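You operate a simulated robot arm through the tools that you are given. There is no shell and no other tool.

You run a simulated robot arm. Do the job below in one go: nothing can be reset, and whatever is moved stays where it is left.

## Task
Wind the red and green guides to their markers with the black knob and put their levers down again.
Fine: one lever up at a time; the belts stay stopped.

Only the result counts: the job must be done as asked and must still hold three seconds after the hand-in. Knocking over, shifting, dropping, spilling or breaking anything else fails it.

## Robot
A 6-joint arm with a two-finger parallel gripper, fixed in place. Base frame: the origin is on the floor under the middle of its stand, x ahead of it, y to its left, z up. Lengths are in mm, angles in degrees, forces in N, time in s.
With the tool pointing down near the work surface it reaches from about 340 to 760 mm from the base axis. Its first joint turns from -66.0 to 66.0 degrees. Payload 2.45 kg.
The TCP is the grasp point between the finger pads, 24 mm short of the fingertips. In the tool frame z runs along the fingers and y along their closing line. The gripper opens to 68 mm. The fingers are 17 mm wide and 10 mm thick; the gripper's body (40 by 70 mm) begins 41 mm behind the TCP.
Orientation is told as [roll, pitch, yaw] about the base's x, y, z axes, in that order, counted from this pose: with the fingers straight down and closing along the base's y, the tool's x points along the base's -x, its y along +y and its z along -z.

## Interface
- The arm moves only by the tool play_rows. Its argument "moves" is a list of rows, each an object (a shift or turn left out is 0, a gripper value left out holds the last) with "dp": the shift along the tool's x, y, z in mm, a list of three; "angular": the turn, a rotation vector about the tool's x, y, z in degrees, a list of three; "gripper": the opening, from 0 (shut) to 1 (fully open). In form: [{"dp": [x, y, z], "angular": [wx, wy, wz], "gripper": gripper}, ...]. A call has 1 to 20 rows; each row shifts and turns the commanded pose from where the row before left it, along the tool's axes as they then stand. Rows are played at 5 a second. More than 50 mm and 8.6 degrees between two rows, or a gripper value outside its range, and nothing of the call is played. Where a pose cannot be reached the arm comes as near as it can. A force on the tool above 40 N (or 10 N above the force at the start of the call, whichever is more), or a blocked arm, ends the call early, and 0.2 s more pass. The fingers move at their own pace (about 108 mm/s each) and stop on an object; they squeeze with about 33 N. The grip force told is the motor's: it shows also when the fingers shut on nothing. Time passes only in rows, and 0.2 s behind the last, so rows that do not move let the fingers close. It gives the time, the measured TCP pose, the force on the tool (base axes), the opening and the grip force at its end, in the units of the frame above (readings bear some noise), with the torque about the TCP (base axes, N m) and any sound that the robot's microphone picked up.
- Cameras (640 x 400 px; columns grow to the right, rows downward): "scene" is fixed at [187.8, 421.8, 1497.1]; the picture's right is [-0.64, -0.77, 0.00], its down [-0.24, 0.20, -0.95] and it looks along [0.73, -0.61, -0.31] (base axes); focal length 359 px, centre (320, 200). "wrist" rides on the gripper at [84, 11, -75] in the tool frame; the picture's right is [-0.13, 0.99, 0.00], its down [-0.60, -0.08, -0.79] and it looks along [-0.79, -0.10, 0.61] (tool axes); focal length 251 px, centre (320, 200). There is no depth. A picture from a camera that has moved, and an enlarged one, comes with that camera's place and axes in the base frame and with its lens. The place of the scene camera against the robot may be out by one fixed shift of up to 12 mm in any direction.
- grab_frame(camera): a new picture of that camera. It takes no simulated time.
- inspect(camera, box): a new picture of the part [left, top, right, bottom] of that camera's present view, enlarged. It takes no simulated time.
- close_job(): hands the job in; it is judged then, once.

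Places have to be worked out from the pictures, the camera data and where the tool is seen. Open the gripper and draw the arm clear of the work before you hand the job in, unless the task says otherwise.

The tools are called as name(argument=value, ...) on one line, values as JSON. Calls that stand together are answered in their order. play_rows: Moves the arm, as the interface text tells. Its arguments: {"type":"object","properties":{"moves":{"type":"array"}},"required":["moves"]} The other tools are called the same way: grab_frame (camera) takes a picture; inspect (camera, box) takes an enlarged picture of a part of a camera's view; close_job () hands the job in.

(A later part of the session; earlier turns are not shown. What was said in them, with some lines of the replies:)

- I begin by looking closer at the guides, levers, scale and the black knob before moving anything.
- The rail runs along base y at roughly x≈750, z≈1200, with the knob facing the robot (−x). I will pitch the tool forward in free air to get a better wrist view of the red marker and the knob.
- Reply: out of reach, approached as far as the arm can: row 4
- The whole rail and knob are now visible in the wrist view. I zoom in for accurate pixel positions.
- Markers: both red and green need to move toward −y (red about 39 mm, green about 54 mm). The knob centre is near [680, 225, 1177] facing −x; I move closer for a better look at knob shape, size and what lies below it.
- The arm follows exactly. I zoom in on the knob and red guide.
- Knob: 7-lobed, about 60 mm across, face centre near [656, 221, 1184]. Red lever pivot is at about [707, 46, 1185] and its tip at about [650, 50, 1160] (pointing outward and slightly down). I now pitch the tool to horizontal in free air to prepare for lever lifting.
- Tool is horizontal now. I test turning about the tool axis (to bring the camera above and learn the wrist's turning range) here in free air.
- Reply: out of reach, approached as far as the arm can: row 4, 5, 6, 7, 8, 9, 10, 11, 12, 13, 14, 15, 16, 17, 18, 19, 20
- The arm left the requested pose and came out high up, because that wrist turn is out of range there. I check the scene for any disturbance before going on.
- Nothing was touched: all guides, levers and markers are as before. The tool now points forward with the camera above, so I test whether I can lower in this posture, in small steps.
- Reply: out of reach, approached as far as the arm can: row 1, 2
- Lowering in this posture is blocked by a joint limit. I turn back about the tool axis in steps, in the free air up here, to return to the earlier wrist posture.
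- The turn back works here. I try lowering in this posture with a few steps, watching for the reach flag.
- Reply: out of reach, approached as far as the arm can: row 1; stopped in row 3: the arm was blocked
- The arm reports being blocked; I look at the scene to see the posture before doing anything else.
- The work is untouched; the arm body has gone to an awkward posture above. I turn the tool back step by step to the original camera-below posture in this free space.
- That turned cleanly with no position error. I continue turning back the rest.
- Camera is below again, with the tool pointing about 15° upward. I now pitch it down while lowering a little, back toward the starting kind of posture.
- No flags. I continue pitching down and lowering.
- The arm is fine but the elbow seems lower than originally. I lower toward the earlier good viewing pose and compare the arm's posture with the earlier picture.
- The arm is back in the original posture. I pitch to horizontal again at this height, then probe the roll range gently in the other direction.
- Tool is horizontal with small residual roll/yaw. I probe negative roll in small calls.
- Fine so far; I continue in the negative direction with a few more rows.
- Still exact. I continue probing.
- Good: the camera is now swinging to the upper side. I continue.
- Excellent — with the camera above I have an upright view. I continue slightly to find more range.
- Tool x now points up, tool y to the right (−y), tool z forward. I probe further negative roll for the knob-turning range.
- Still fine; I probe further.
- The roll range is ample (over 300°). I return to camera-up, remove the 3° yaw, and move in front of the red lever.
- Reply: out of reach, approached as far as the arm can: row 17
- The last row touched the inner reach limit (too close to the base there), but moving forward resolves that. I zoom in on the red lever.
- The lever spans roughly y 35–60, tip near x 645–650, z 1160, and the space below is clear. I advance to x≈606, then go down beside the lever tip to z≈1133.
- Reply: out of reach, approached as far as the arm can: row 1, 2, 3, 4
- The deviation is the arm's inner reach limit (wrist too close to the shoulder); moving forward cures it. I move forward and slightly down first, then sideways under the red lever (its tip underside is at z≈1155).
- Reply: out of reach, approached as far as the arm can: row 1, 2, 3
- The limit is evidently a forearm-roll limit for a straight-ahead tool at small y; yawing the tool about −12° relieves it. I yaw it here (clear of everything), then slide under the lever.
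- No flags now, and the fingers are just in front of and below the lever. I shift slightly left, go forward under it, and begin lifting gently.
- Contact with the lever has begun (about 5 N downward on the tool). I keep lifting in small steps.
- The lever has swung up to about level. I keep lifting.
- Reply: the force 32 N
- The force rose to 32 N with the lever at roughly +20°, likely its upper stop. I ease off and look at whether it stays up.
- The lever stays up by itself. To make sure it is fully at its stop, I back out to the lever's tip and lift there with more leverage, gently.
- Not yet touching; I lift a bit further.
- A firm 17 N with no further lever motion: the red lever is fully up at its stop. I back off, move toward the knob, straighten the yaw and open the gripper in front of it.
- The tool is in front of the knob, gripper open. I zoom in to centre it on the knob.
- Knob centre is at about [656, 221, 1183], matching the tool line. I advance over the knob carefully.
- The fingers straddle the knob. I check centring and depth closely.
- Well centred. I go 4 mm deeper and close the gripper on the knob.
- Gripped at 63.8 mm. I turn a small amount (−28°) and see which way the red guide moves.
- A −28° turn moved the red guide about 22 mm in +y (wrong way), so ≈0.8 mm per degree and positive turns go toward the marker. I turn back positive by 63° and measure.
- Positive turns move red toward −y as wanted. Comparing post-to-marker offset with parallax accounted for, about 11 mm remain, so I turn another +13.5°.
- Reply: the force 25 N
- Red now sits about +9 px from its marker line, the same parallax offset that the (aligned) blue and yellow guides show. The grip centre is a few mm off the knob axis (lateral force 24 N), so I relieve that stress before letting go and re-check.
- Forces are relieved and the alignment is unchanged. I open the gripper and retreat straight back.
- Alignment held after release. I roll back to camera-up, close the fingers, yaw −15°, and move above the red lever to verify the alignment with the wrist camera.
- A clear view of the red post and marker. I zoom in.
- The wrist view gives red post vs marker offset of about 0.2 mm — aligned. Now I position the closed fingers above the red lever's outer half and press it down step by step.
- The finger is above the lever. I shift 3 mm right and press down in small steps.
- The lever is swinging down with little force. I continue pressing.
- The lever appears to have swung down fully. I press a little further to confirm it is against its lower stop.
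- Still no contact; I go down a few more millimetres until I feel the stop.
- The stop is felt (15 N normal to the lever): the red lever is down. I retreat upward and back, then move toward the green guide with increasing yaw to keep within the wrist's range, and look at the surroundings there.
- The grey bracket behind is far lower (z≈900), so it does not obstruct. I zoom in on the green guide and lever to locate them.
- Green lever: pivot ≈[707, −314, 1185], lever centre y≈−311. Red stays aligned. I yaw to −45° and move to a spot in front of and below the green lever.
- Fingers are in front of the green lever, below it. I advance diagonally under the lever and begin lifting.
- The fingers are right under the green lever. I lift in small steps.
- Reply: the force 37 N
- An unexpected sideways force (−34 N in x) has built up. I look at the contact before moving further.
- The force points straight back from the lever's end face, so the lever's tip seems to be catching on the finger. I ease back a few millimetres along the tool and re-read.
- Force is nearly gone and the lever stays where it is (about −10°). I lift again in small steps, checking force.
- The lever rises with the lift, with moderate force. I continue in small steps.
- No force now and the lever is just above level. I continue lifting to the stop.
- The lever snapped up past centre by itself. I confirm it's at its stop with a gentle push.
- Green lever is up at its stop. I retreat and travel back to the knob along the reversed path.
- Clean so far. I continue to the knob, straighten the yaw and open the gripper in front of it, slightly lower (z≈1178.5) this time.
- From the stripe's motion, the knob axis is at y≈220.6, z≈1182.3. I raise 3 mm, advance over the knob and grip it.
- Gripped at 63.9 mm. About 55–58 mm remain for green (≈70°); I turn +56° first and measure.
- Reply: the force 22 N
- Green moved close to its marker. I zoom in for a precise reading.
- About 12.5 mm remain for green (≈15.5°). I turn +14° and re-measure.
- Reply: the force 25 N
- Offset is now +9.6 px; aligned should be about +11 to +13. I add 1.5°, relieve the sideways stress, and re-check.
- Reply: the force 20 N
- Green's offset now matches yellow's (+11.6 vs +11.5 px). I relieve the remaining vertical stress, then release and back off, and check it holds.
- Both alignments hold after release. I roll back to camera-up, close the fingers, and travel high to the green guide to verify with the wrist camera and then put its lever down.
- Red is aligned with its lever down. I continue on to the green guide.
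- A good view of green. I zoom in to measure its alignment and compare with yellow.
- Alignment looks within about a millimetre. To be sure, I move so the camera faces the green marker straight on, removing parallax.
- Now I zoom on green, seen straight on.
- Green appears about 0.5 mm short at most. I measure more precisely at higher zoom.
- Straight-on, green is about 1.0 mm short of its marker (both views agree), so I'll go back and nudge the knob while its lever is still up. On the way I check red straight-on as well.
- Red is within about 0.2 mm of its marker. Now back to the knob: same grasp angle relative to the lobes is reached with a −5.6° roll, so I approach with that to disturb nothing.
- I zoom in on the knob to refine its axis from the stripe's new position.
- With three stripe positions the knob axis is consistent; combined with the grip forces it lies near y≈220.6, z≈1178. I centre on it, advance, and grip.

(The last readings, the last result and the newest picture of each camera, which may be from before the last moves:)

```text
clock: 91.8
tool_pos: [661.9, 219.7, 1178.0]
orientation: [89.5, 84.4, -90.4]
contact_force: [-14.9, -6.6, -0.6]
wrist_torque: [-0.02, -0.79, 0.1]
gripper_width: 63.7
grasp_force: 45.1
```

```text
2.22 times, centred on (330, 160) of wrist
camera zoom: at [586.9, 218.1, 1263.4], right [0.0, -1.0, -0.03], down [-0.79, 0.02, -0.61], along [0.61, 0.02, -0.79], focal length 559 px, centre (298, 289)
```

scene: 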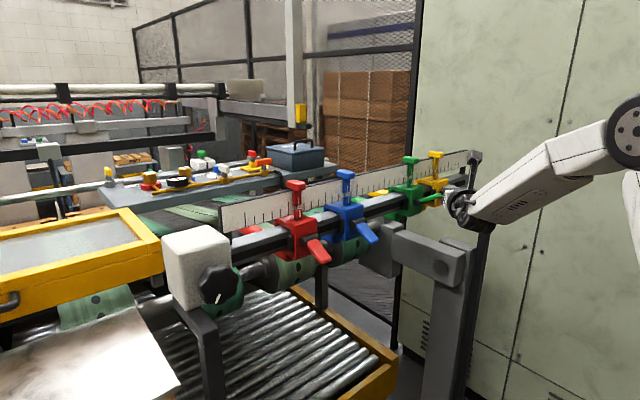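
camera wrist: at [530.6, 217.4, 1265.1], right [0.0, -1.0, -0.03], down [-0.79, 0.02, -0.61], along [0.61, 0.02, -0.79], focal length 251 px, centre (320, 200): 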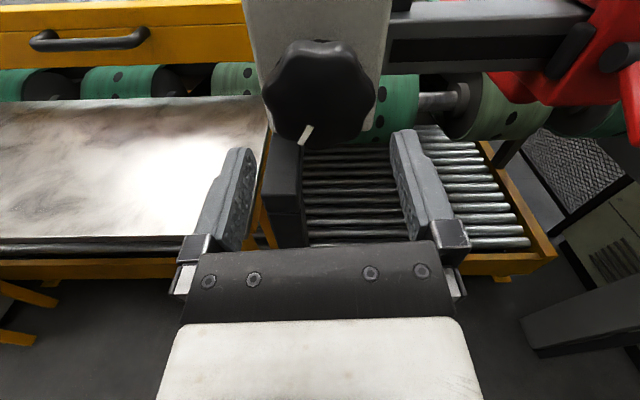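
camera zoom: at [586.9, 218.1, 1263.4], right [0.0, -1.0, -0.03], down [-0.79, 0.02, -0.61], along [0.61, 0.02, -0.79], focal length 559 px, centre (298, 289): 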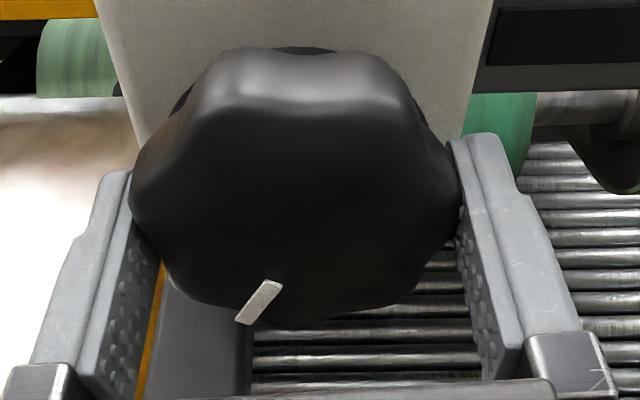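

Gripped without moving green. I turn +1.4° (≈1.1 mm).

play_rows(moves=[{"angular": [0, 0, 1.4]}, {"dp": [0, 0, 0]}, {"dp": [0, 0, 0]}])

inspect(camera="scene", box=[395, 145, 445, 195])

inspect(camera="scene", box=[400, 155, 430, 190])

```text
clock: 92.6
tool_pos: [662.1, 221.4, 1178.3]
orientation: [89.0, 85.8, -90.9]
contact_force: [-17.4, -8.4, -3.8]
wrist_torque: [-0.04, -0.81, 0.21]
gripper_width: 63.6
grasp_force: 44.9
```

```text
8.00 times, centred on (420, 170) of scene
camera zoom: at [187.3, 421.5, 1497.3], right [-0.64, -0.77, 0.0], down [-0.24, 0.2, -0.95], along [0.73, -0.61, -0.31], focal length 2874 px, centre (-480, 440)
```

zoom: 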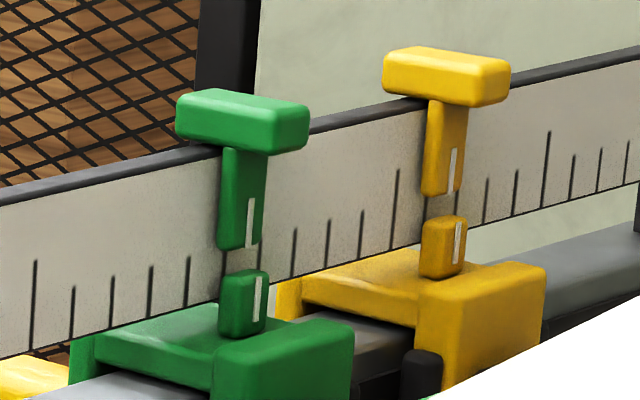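

```text
11.43 times, centred on (415, 172) of scene
camera zoom: at [187.3, 421.5, 1497.3], right [-0.64, -0.77, 0.0], down [-0.24, 0.2, -0.95], along [0.73, -0.61, -0.31], focal length 4106 px, centre (-766, 514)
```

zoom: 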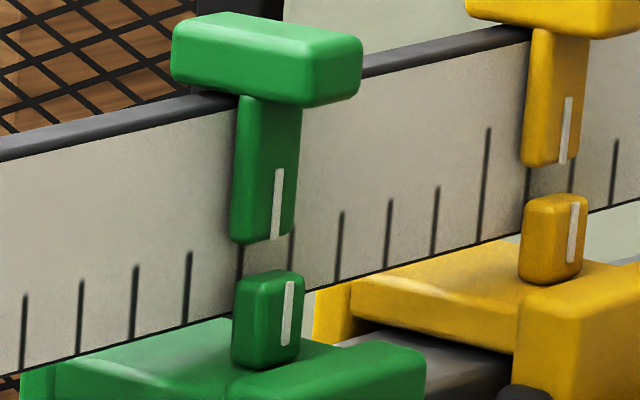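

Green moved by the intended 1.1 mm; its offset now matches yellow's well. I release and back off.

play_rows(moves=[{"gripper": 1}, {"gripper": 1}, {"dp": [0, 0, -15]}, {"dp": [0, 0, -20]}, {"dp": [0, 0, -20]}, {"angular": [0, 0, 4.2], "gripper": 0}, {"dp": [33, 0, 0]}, {"dp": [33, 0, 0]}])

inspect(camera="scene", box=[400, 155, 430, 190])

grab_frame(camera="wrist")

```text
clock: 94.4
tool_pos: [608.5, 221.0, 1244.1]
orientation: [66.9, 89.9, -113.1]
contact_force: [-0.4, -0.1, 0.4]
wrist_torque: [-0.02, -0.05, -0.02]
gripper_width: 0.0
grasp_force: 23.7
```

```text
11.43 times, centred on (415, 172) of scene
camera zoom: at [187.8, 421.8, 1497.1], right [-0.64, -0.77, 0.0], down [-0.24, 0.2, -0.95], along [0.73, -0.61, -0.31], focal length 4106 px, centre (-766, 514)
```

zoom: 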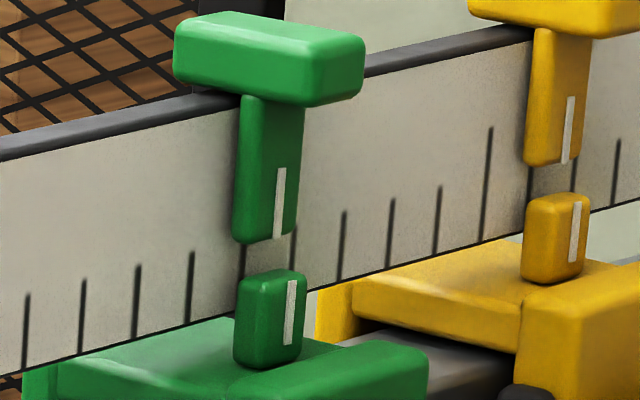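

```text
taken
camera wrist: at [532.5, 210.2, 1328.2], right [0.0, -0.99, -0.13], down [-0.79, 0.08, -0.6], along [0.61, 0.1, -0.79], focal length 251 px, centre (320, 200)
```

wrist: 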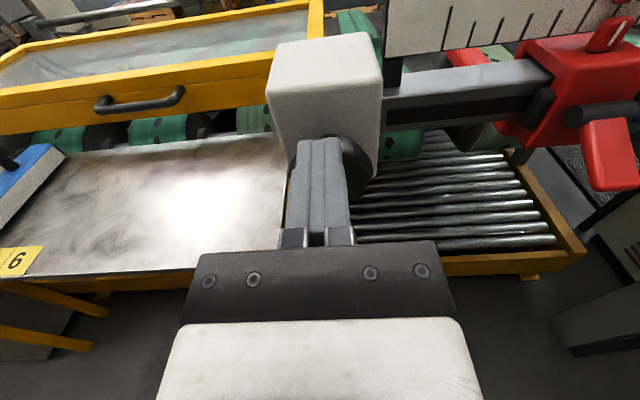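

Alignment held on release. I travel the same high route back to green.

play_rows(moves=[{"angular": [-7.5, 0, 0]}, {"angular": [-7.5, 0, 0]}, {"dp": [0, 38.5, 11]}, {"dp": [0, 38.5, 11]}, {"dp": [0, 37.5, 10.8]}, {"dp": [0, 37.5, 10.8]}, {"angular": [-7.5, 0, 0]}, {"angular": [-7.5, 0, 0]}, {"dp": [0, 36.6, 17.1]}, {"dp": [0, 36.6, 17.1]}, {"dp": [0, 36.6, 17.1]}, {"dp": [0, 36.6, 17.1]}, {"angular": [-7.5, 0, 0]}, {"angular": [-7.5, 0, 0]}, {"dp": [0, 27.7, 28.6]}, {"dp": [0, 27.7, 28.6]}, {"dp": [0, 27.7, 28.6]}, {"dp": [0, 27.7, 28.6]}, {"dp": [0, 27.7, 28.6]}, {"dp": [0, 27.7, 28.6]}])

grab_frame(camera="wrist")

```text
clock: 98.6
tool_pos: [600.2, -337.5, 1243.9]
orientation: [96.8, 89.9, -128.1]
contact_force: [0.2, -0.8, 0.0]
wrist_torque: [0.01, -0.01, 0.06]
gripper_width: 0.0
grasp_force: 23.6
```

```text
taken
camera wrist: at [539.1, -291.5, 1329.1], right [-0.7, -0.7, -0.13], down [-0.51, 0.62, -0.6], along [0.5, -0.36, -0.79], focal length 251 px, centre (320, 200)
```

wrist: 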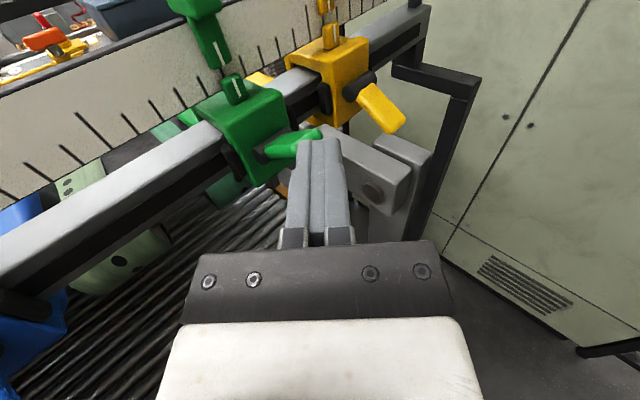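

I take the straight-on view of green again to verify the final alignment before lowering its lever.

play_rows(moves=[{"angular": [-6, 0, 0]}, {"dp": [0, 27, 33]}, {"dp": [0, 27, 33]}])

inspect(camera="wrist", box=[75, 105, 125, 155])

inspect(camera="wrist", box=[60, 90, 140, 180])

```text
clock: 99.4
tool_pos: [601.8, -422.3, 1244.6]
orientation: [115.1, 90.0, -116.0]
contact_force: [-0.3, -0.2, -0.4]
wrist_torque: [0.01, 0.01, -0.02]
gripper_width: 0.2
grasp_force: 23.3
```

```text
8.00 times, centred on (100, 130) of wrist
camera zoom: at [544.8, -370.1, 1329.5], right [-0.77, -0.62, -0.13], down [-0.44, 0.66, -0.6], along [0.46, -0.41, -0.79], focal length 2012 px, centre (2080, 760)
```

zoom: 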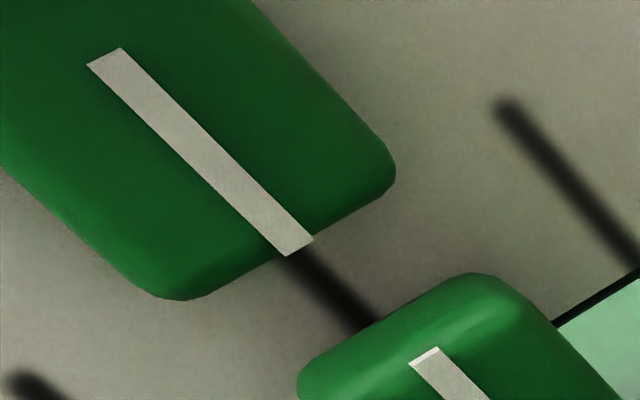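

```text
4.44 times, centred on (100, 135) of wrist
camera zoom: at [544.8, -370.1, 1329.5], right [-0.77, -0.62, -0.13], down [-0.44, 0.66, -0.6], along [0.46, -0.41, -0.79], focal length 1118 px, centre (1298, 489)
```

zoom: 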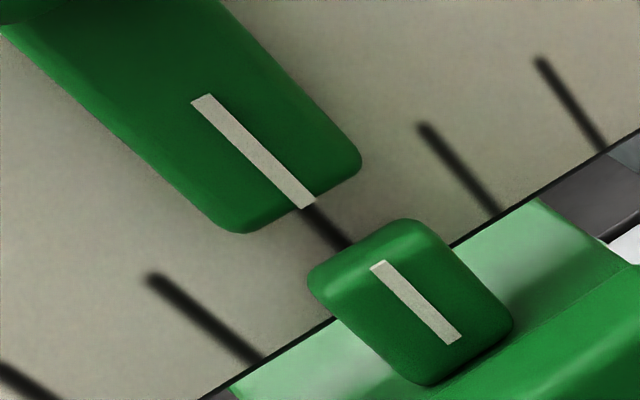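

Green is now within about 0.5 mm of its marker (both views). I position the closed fingers above the raised green lever.

play_rows(moves=[{"dp": [0, -39.9, -13.3]}, {"dp": [0, -39.9, -13.3]}, {"dp": [-10, 0, 0]}])

grab_frame(camera="wrist")

inspect(camera="scene", box=[370, 140, 490, 260])

```text
clock: 100.2
tool_pos: [646.9, -352.3, 1235.6]
orientation: [128.8, 89.9, -102.2]
contact_force: [0.4, 1.0, -0.5]
wrist_torque: [0.01, 0.01, 0.01]
gripper_width: 0.0
grasp_force: 23.5
```

```text
taken
camera wrist: at [590.3, -299.4, 1319.5], right [-0.77, -0.62, -0.13], down [-0.44, 0.67, -0.6], along [0.46, -0.41, -0.79], focal length 251 px, centre (320, 200)
```

wrist: 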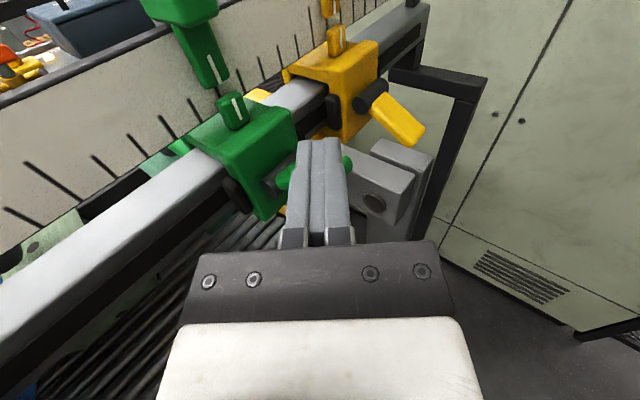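

```text
3.33 times, centred on (430, 200) of scene
camera zoom: at [187.8, 421.8, 1497.1], right [-0.64, -0.77, 0.0], down [-0.24, 0.2, -0.95], along [0.73, -0.61, -0.31], focal length 1198 px, centre (-47, 200)
```

zoom: 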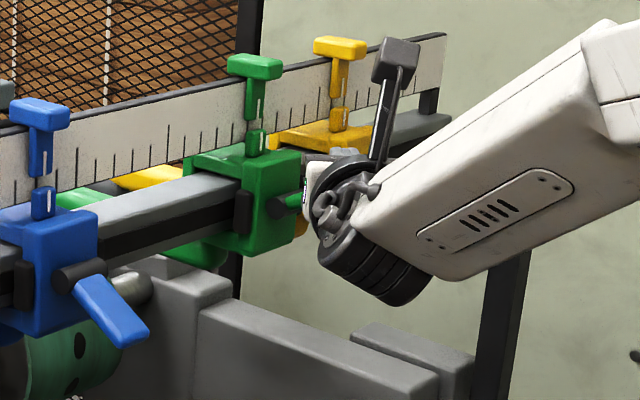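

The finger lies across the raised green lever. I shift slightly toward its tip and press down step by step.

play_rows(moves=[{"dp": [-5, 4.5, -3.5]}, {"dp": [-7, 0, 0]}, {"dp": [-6, 0, 0]}, {"dp": [-6, 0, 0]}])

inspect(camera="scene", box=[370, 140, 490, 260])

grab_frame(camera="wrist")

```text
clock: 101.2
tool_pos: [640.5, -351.3, 1211.1]
orientation: [73.6, 90.0, -157.4]
contact_force: [0.0, 0.1, 0.7]
wrist_torque: [-0.01, -0.02, 0.03]
gripper_width: 0.0
grasp_force: 23.7
```

```text
3.33 times, centred on (430, 200) of scene
camera zoom: at [187.8, 421.8, 1497.1], right [-0.64, -0.77, 0.0], down [-0.24, 0.2, -0.95], along [0.73, -0.61, -0.31], focal length 1198 px, centre (-47, 200)
```

zoom: 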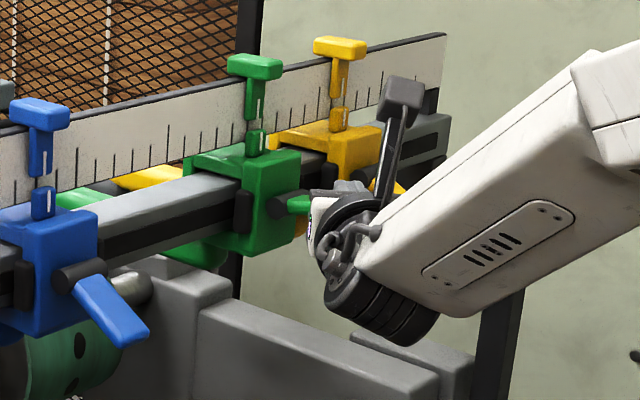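

```text
taken
camera wrist: at [583.9, -299.6, 1294.9], right [-0.77, -0.62, -0.13], down [-0.44, 0.67, -0.6], along [0.46, -0.41, -0.79], focal length 251 px, centre (320, 200)
```

wrist: 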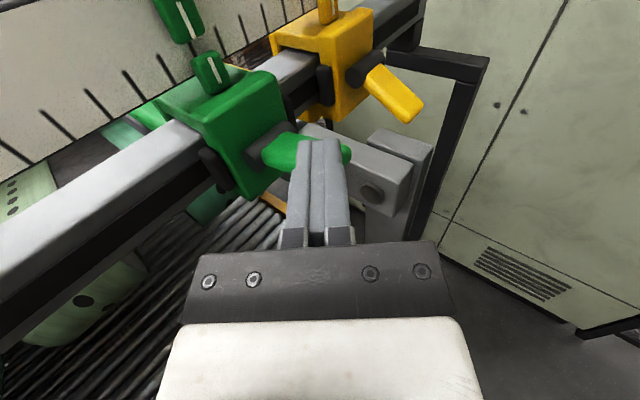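

The lever is being pushed. I continue down.

play_rows(moves=[{"dp": [-6, 0, 0]}, {"dp": [-6, 0, 0]}, {"dp": [-5, 0, 0]}])

grab_frame(camera="wrist")

inspect(camera="scene", box=[370, 140, 490, 260])

```text
clock: 102.0
tool_pos: [640.9, -351.9, 1192.7]
orientation: [105.8, 89.8, -125.0]
contact_force: [-0.2, -0.2, 0.2]
wrist_torque: [0.03, -0.01, 0.06]
gripper_width: 0.2
grasp_force: 23.2
```

```text
taken
camera wrist: at [583.8, -299.9, 1277.8], right [-0.77, -0.62, -0.13], down [-0.44, 0.67, -0.6], along [0.46, -0.41, -0.79], focal length 251 px, centre (320, 200)
```

wrist: 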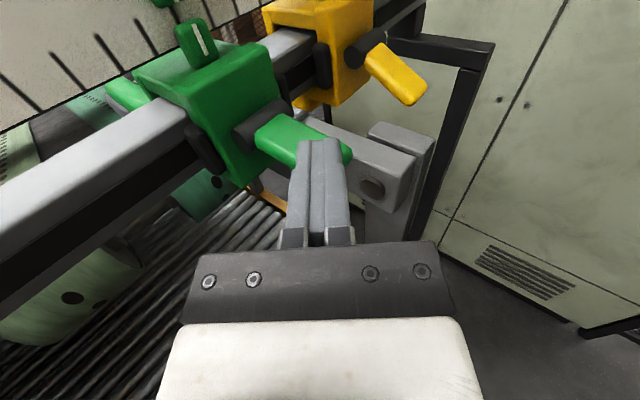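

```text
3.33 times, centred on (430, 200) of scene
camera zoom: at [187.8, 421.8, 1497.1], right [-0.64, -0.77, 0.0], down [-0.24, 0.2, -0.95], along [0.73, -0.61, -0.31], focal length 1198 px, centre (-47, 200)
```

zoom: 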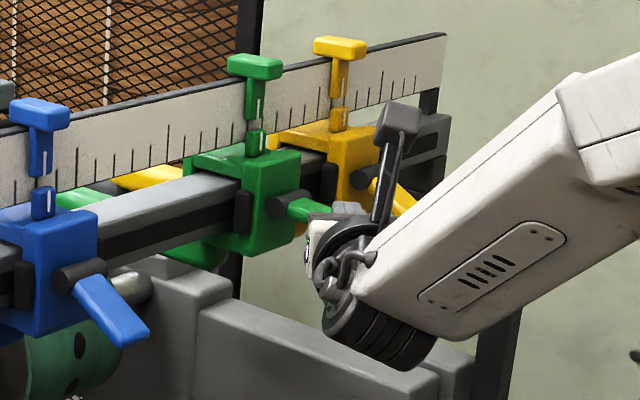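

The lever has passed level. I keep pressing until the lower stop is felt.

play_rows(moves=[{"dp": [-5, 0, 0]}, {"dp": [-5, 0, 0]}, {"dp": [-4, 0, 0]}])

grab_frame(camera="wrist")

inspect(camera="scene", box=[370, 140, 490, 260])

```text
clock: 102.8
tool_pos: [639.6, -351.7, 1179.3]
orientation: [116.7, 89.9, -114.2]
contact_force: [0.4, -0.1, -0.4]
wrist_torque: [0.01, -0.01, 0.03]
gripper_width: 0.0
grasp_force: 23.4
```

```text
taken
camera wrist: at [583.8, -299.4, 1264.3], right [-0.77, -0.62, -0.13], down [-0.44, 0.66, -0.6], along [0.46, -0.41, -0.79], focal length 251 px, centre (320, 200)
```

wrist: 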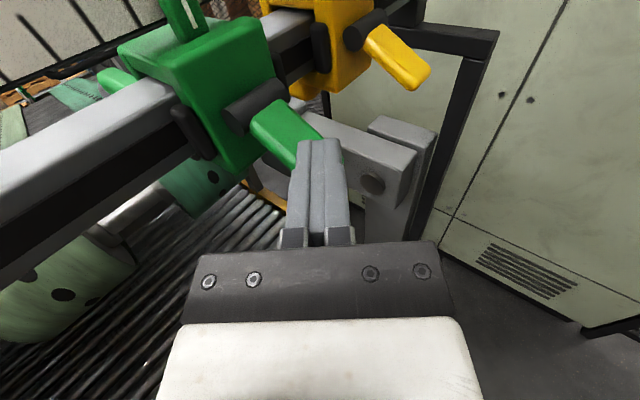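

```text
3.33 times, centred on (430, 200) of scene
camera zoom: at [187.8, 421.8, 1497.1], right [-0.64, -0.77, 0.0], down [-0.24, 0.2, -0.95], along [0.73, -0.61, -0.31], focal length 1198 px, centre (-47, 200)
```

zoom: 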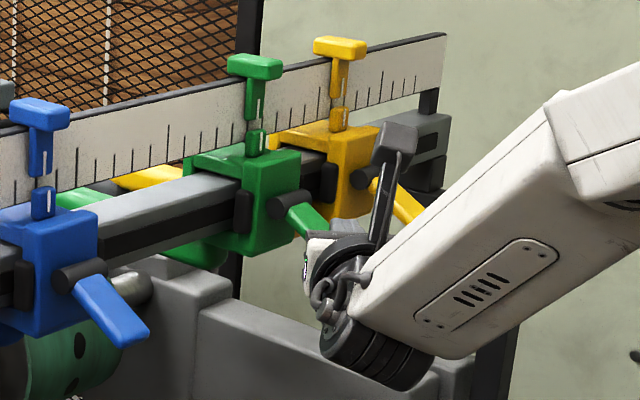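

The lever seems fully down; I feel for the stop with a few more millimetres.

play_rows(moves=[{"dp": [-3, 0, 0]}, {"dp": [-3, 0, 0]}, {"dp": [-2, 0, 0]}])

inspect(camera="scene", box=[370, 140, 490, 260])

```text
clock: 103.6
tool_pos: [640.6, -352.3, 1173.1]
orientation: [142.0, 89.9, -88.8]
contact_force: [0.2, 0.5, 0.1]
wrist_torque: [0.0, -0.03, 0.03]
gripper_width: 0.1
grasp_force: 23.0
```

```text
3.33 times, centred on (430, 200) of scene
camera zoom: at [187.8, 421.8, 1497.1], right [-0.64, -0.77, 0.0], down [-0.24, 0.2, -0.95], along [0.73, -0.61, -0.31], focal length 1198 px, centre (-47, 200)
```

zoom: 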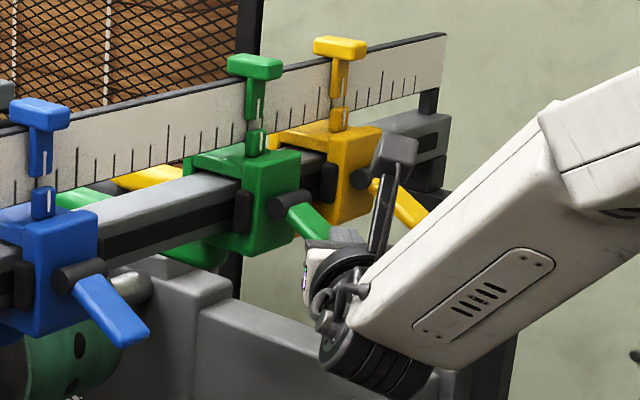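

play_rows(moves=[{"dp": [-3, 0, 0]}, {"dp": [-2, 0, 0]}, {"dp": [-2, 0, 0]}])

grab_frame(camera="wrist")

```text
clock: 104.4
tool_pos: [640.1, -352.6, 1169.8]
orientation: [-171.2, 89.2, -42.4]
contact_force: [-5.2, 3.0, 22.1]
wrist_torque: [-0.28, -0.48, -0.03]
gripper_width: 0.1
grasp_force: 23.6
```

```text
taken
camera wrist: at [583.2, -299.5, 1253.7], right [-0.77, -0.62, -0.13], down [-0.43, 0.66, -0.61], along [0.47, -0.42, -0.78], focal length 251 px, centre (320, 200)
```

wrist: 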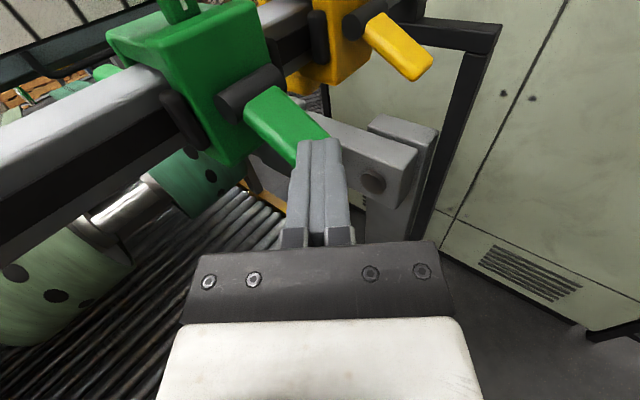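

The lower stop is felt (22 N): the green lever is down. I retreat upward and clear of the work, opening the gripper.

play_rows(moves=[{"dp": [12, 0, 0]}, {"dp": [30, 0, -6]}, {"dp": [35, 0, -10]}, {"dp": [15, -10.4, -36.6]}, {"dp": [15, -10.4, -36.6]}, {"dp": [15, -10.4, -36.6], "gripper": 1}, {"dp": [15, -10.4, -36.6]}, {"dp": [0, 0, 0]}])

grab_frame(camera="scene")

inspect(camera="scene", box=[360, 140, 480, 260])

inspect(camera="scene", box=[150, 140, 330, 320])

inspect(camera="scene", box=[400, 155, 430, 190])

grab_frame(camera="wrist")

```text
clock: 106.2
tool_pos: [571.0, -199.0, 1301.3]
orientation: [99.6, 89.9, -131.3]
contact_force: [-0.7, 0.3, -0.3]
wrist_torque: [0.0, 0.01, 0.0]
gripper_width: 68.0
grasp_force: 0.1
```

```text
taken
```

scene: 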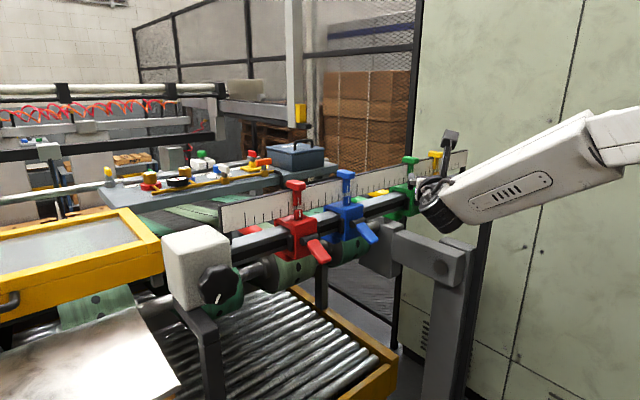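

```text
3.33 times, centred on (420, 200) of scene
camera zoom: at [187.8, 421.8, 1497.1], right [-0.64, -0.77, 0.0], down [-0.24, 0.2, -0.95], along [0.73, -0.61, -0.31], focal length 1198 px, centre (-13, 200)
```

zoom: 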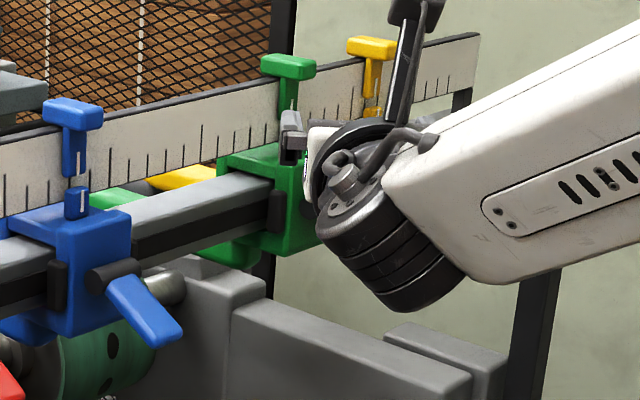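

```text
2.22 times, centred on (240, 230) of scene
camera zoom: at [187.8, 421.8, 1497.1], right [-0.64, -0.77, 0.0], down [-0.24, 0.2, -0.95], along [0.73, -0.61, -0.31], focal length 798 px, centre (498, 133)
```

zoom: 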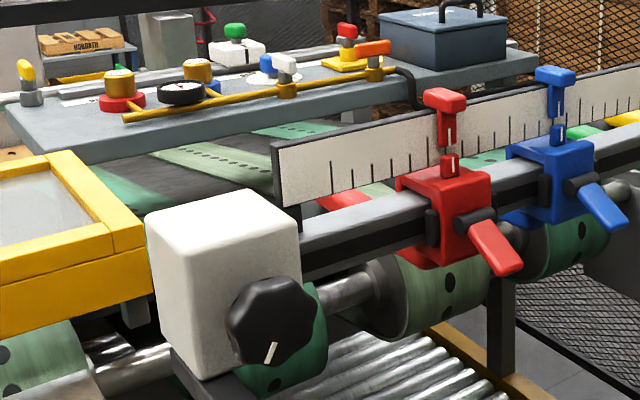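

```text
11.43 times, centred on (415, 172) of scene
camera zoom: at [187.8, 421.8, 1497.1], right [-0.64, -0.77, 0.0], down [-0.24, 0.2, -0.95], along [0.73, -0.61, -0.31], focal length 4106 px, centre (-766, 514)
```

zoom: 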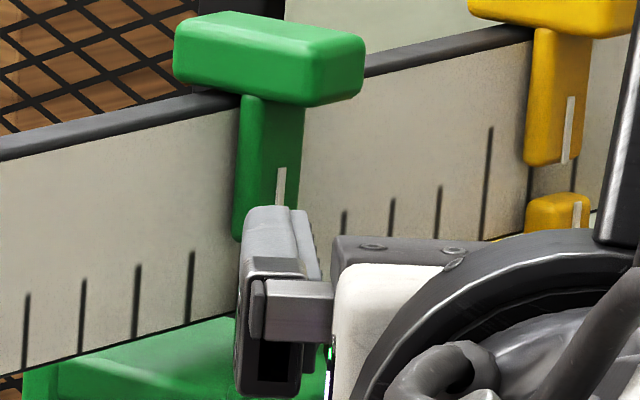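

```text
taken
camera wrist: at [513.9, -146.7, 1385.6], right [-0.77, -0.62, -0.13], down [-0.44, 0.67, -0.6], along [0.46, -0.41, -0.79], focal length 251 px, centre (320, 200)
```

wrist: 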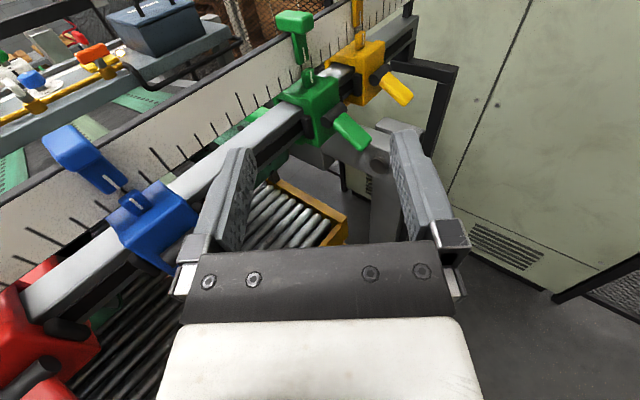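

Both levers are down. I raise the arm a little further clear so the scene view of green is unobstructed, and do a final check.

play_rows(moves=[{"dp": [35, -10, -15]}, {"dp": [35, -10, -15]}, {"dp": [35, -10, -15]}])

grab_frame(camera="scene")

inspect(camera="scene", box=[360, 140, 480, 260])

inspect(camera="scene", box=[400, 155, 430, 190])

inspect(camera="scene", box=[265, 165, 335, 235])

```text
clock: 107.0
tool_pos: [565.3, -144.9, 1407.8]
orientation: [81.1, 89.8, -149.6]
contact_force: [0.1, -0.5, -1.0]
wrist_torque: [0.04, -0.02, 0.02]
gripper_width: 68.0
grasp_force: 0.0
```

```text
taken
```

scene: 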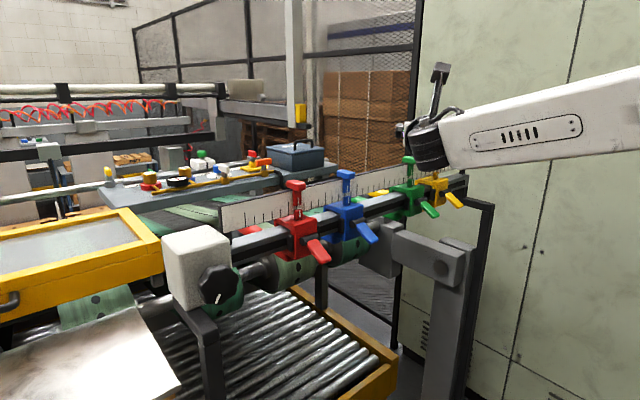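

```text
3.33 times, centred on (420, 200) of scene
camera zoom: at [187.8, 421.8, 1497.1], right [-0.64, -0.77, 0.0], down [-0.24, 0.2, -0.95], along [0.73, -0.61, -0.31], focal length 1198 px, centre (-13, 200)
```

zoom: 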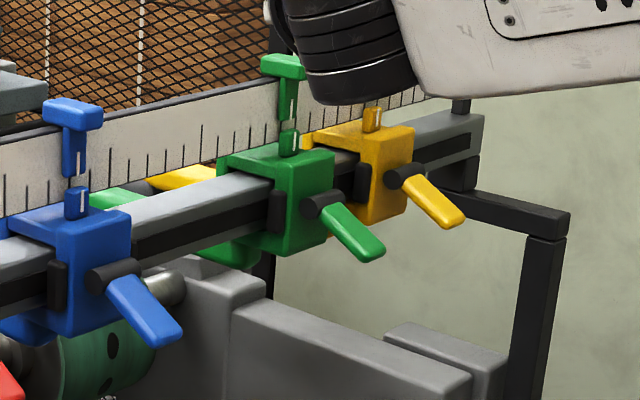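

```text
11.43 times, centred on (415, 172) of scene
camera zoom: at [187.8, 421.8, 1497.1], right [-0.64, -0.77, 0.0], down [-0.24, 0.2, -0.95], along [0.73, -0.61, -0.31], focal length 4106 px, centre (-766, 514)
```

zoom: 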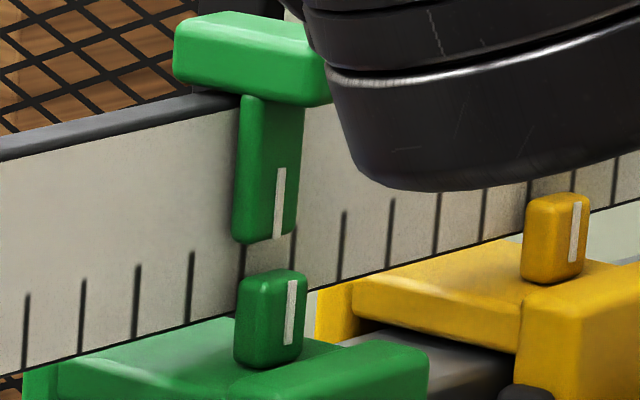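

```text
5.71 times, centred on (300, 200) of scene
camera zoom: at [187.8, 421.8, 1497.1], right [-0.64, -0.77, 0.0], down [-0.24, 0.2, -0.95], along [0.73, -0.61, -0.31], focal length 2053 px, centre (434, 200)
```

zoom: 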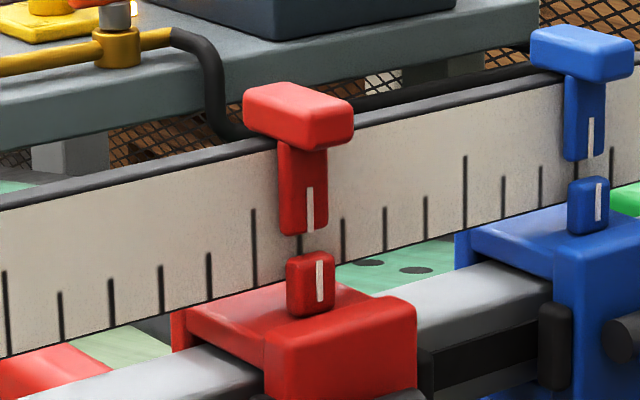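

Red and green posts line up with their markers, all four levers are down, blue and yellow are untouched, the belts are still, and the open gripper is well clear. I hand the job in.

close_job()

```text
The job is handed in.
```

The red and green guides are at their markers with their levers down, and the job is handed in; the hand-in gave no verdict.

- **Red:** it sits about 0.2 mm from its marker, measured with the wrist camera facing it straight on.
- **Green:** it sits about 0.5 mm past its marker. It first came up about 1 mm short, so I went back and nudged the knob while its lever was still up.
- **Levers:** I pressed each lever down until I felt its lower stop. Only one lever was up at any time.
- **Everything else:** the blue and yellow guides did not move, and nothing else was knocked or shifted. I saw no sign of the belts running and touched no belt control.

Early on, a wrist turn was out of reach and the arm swung up to about z 1720 mm in free air. It touched nothing, and I brought it back before starting work. The gripper is open and the arm is clear of the work.
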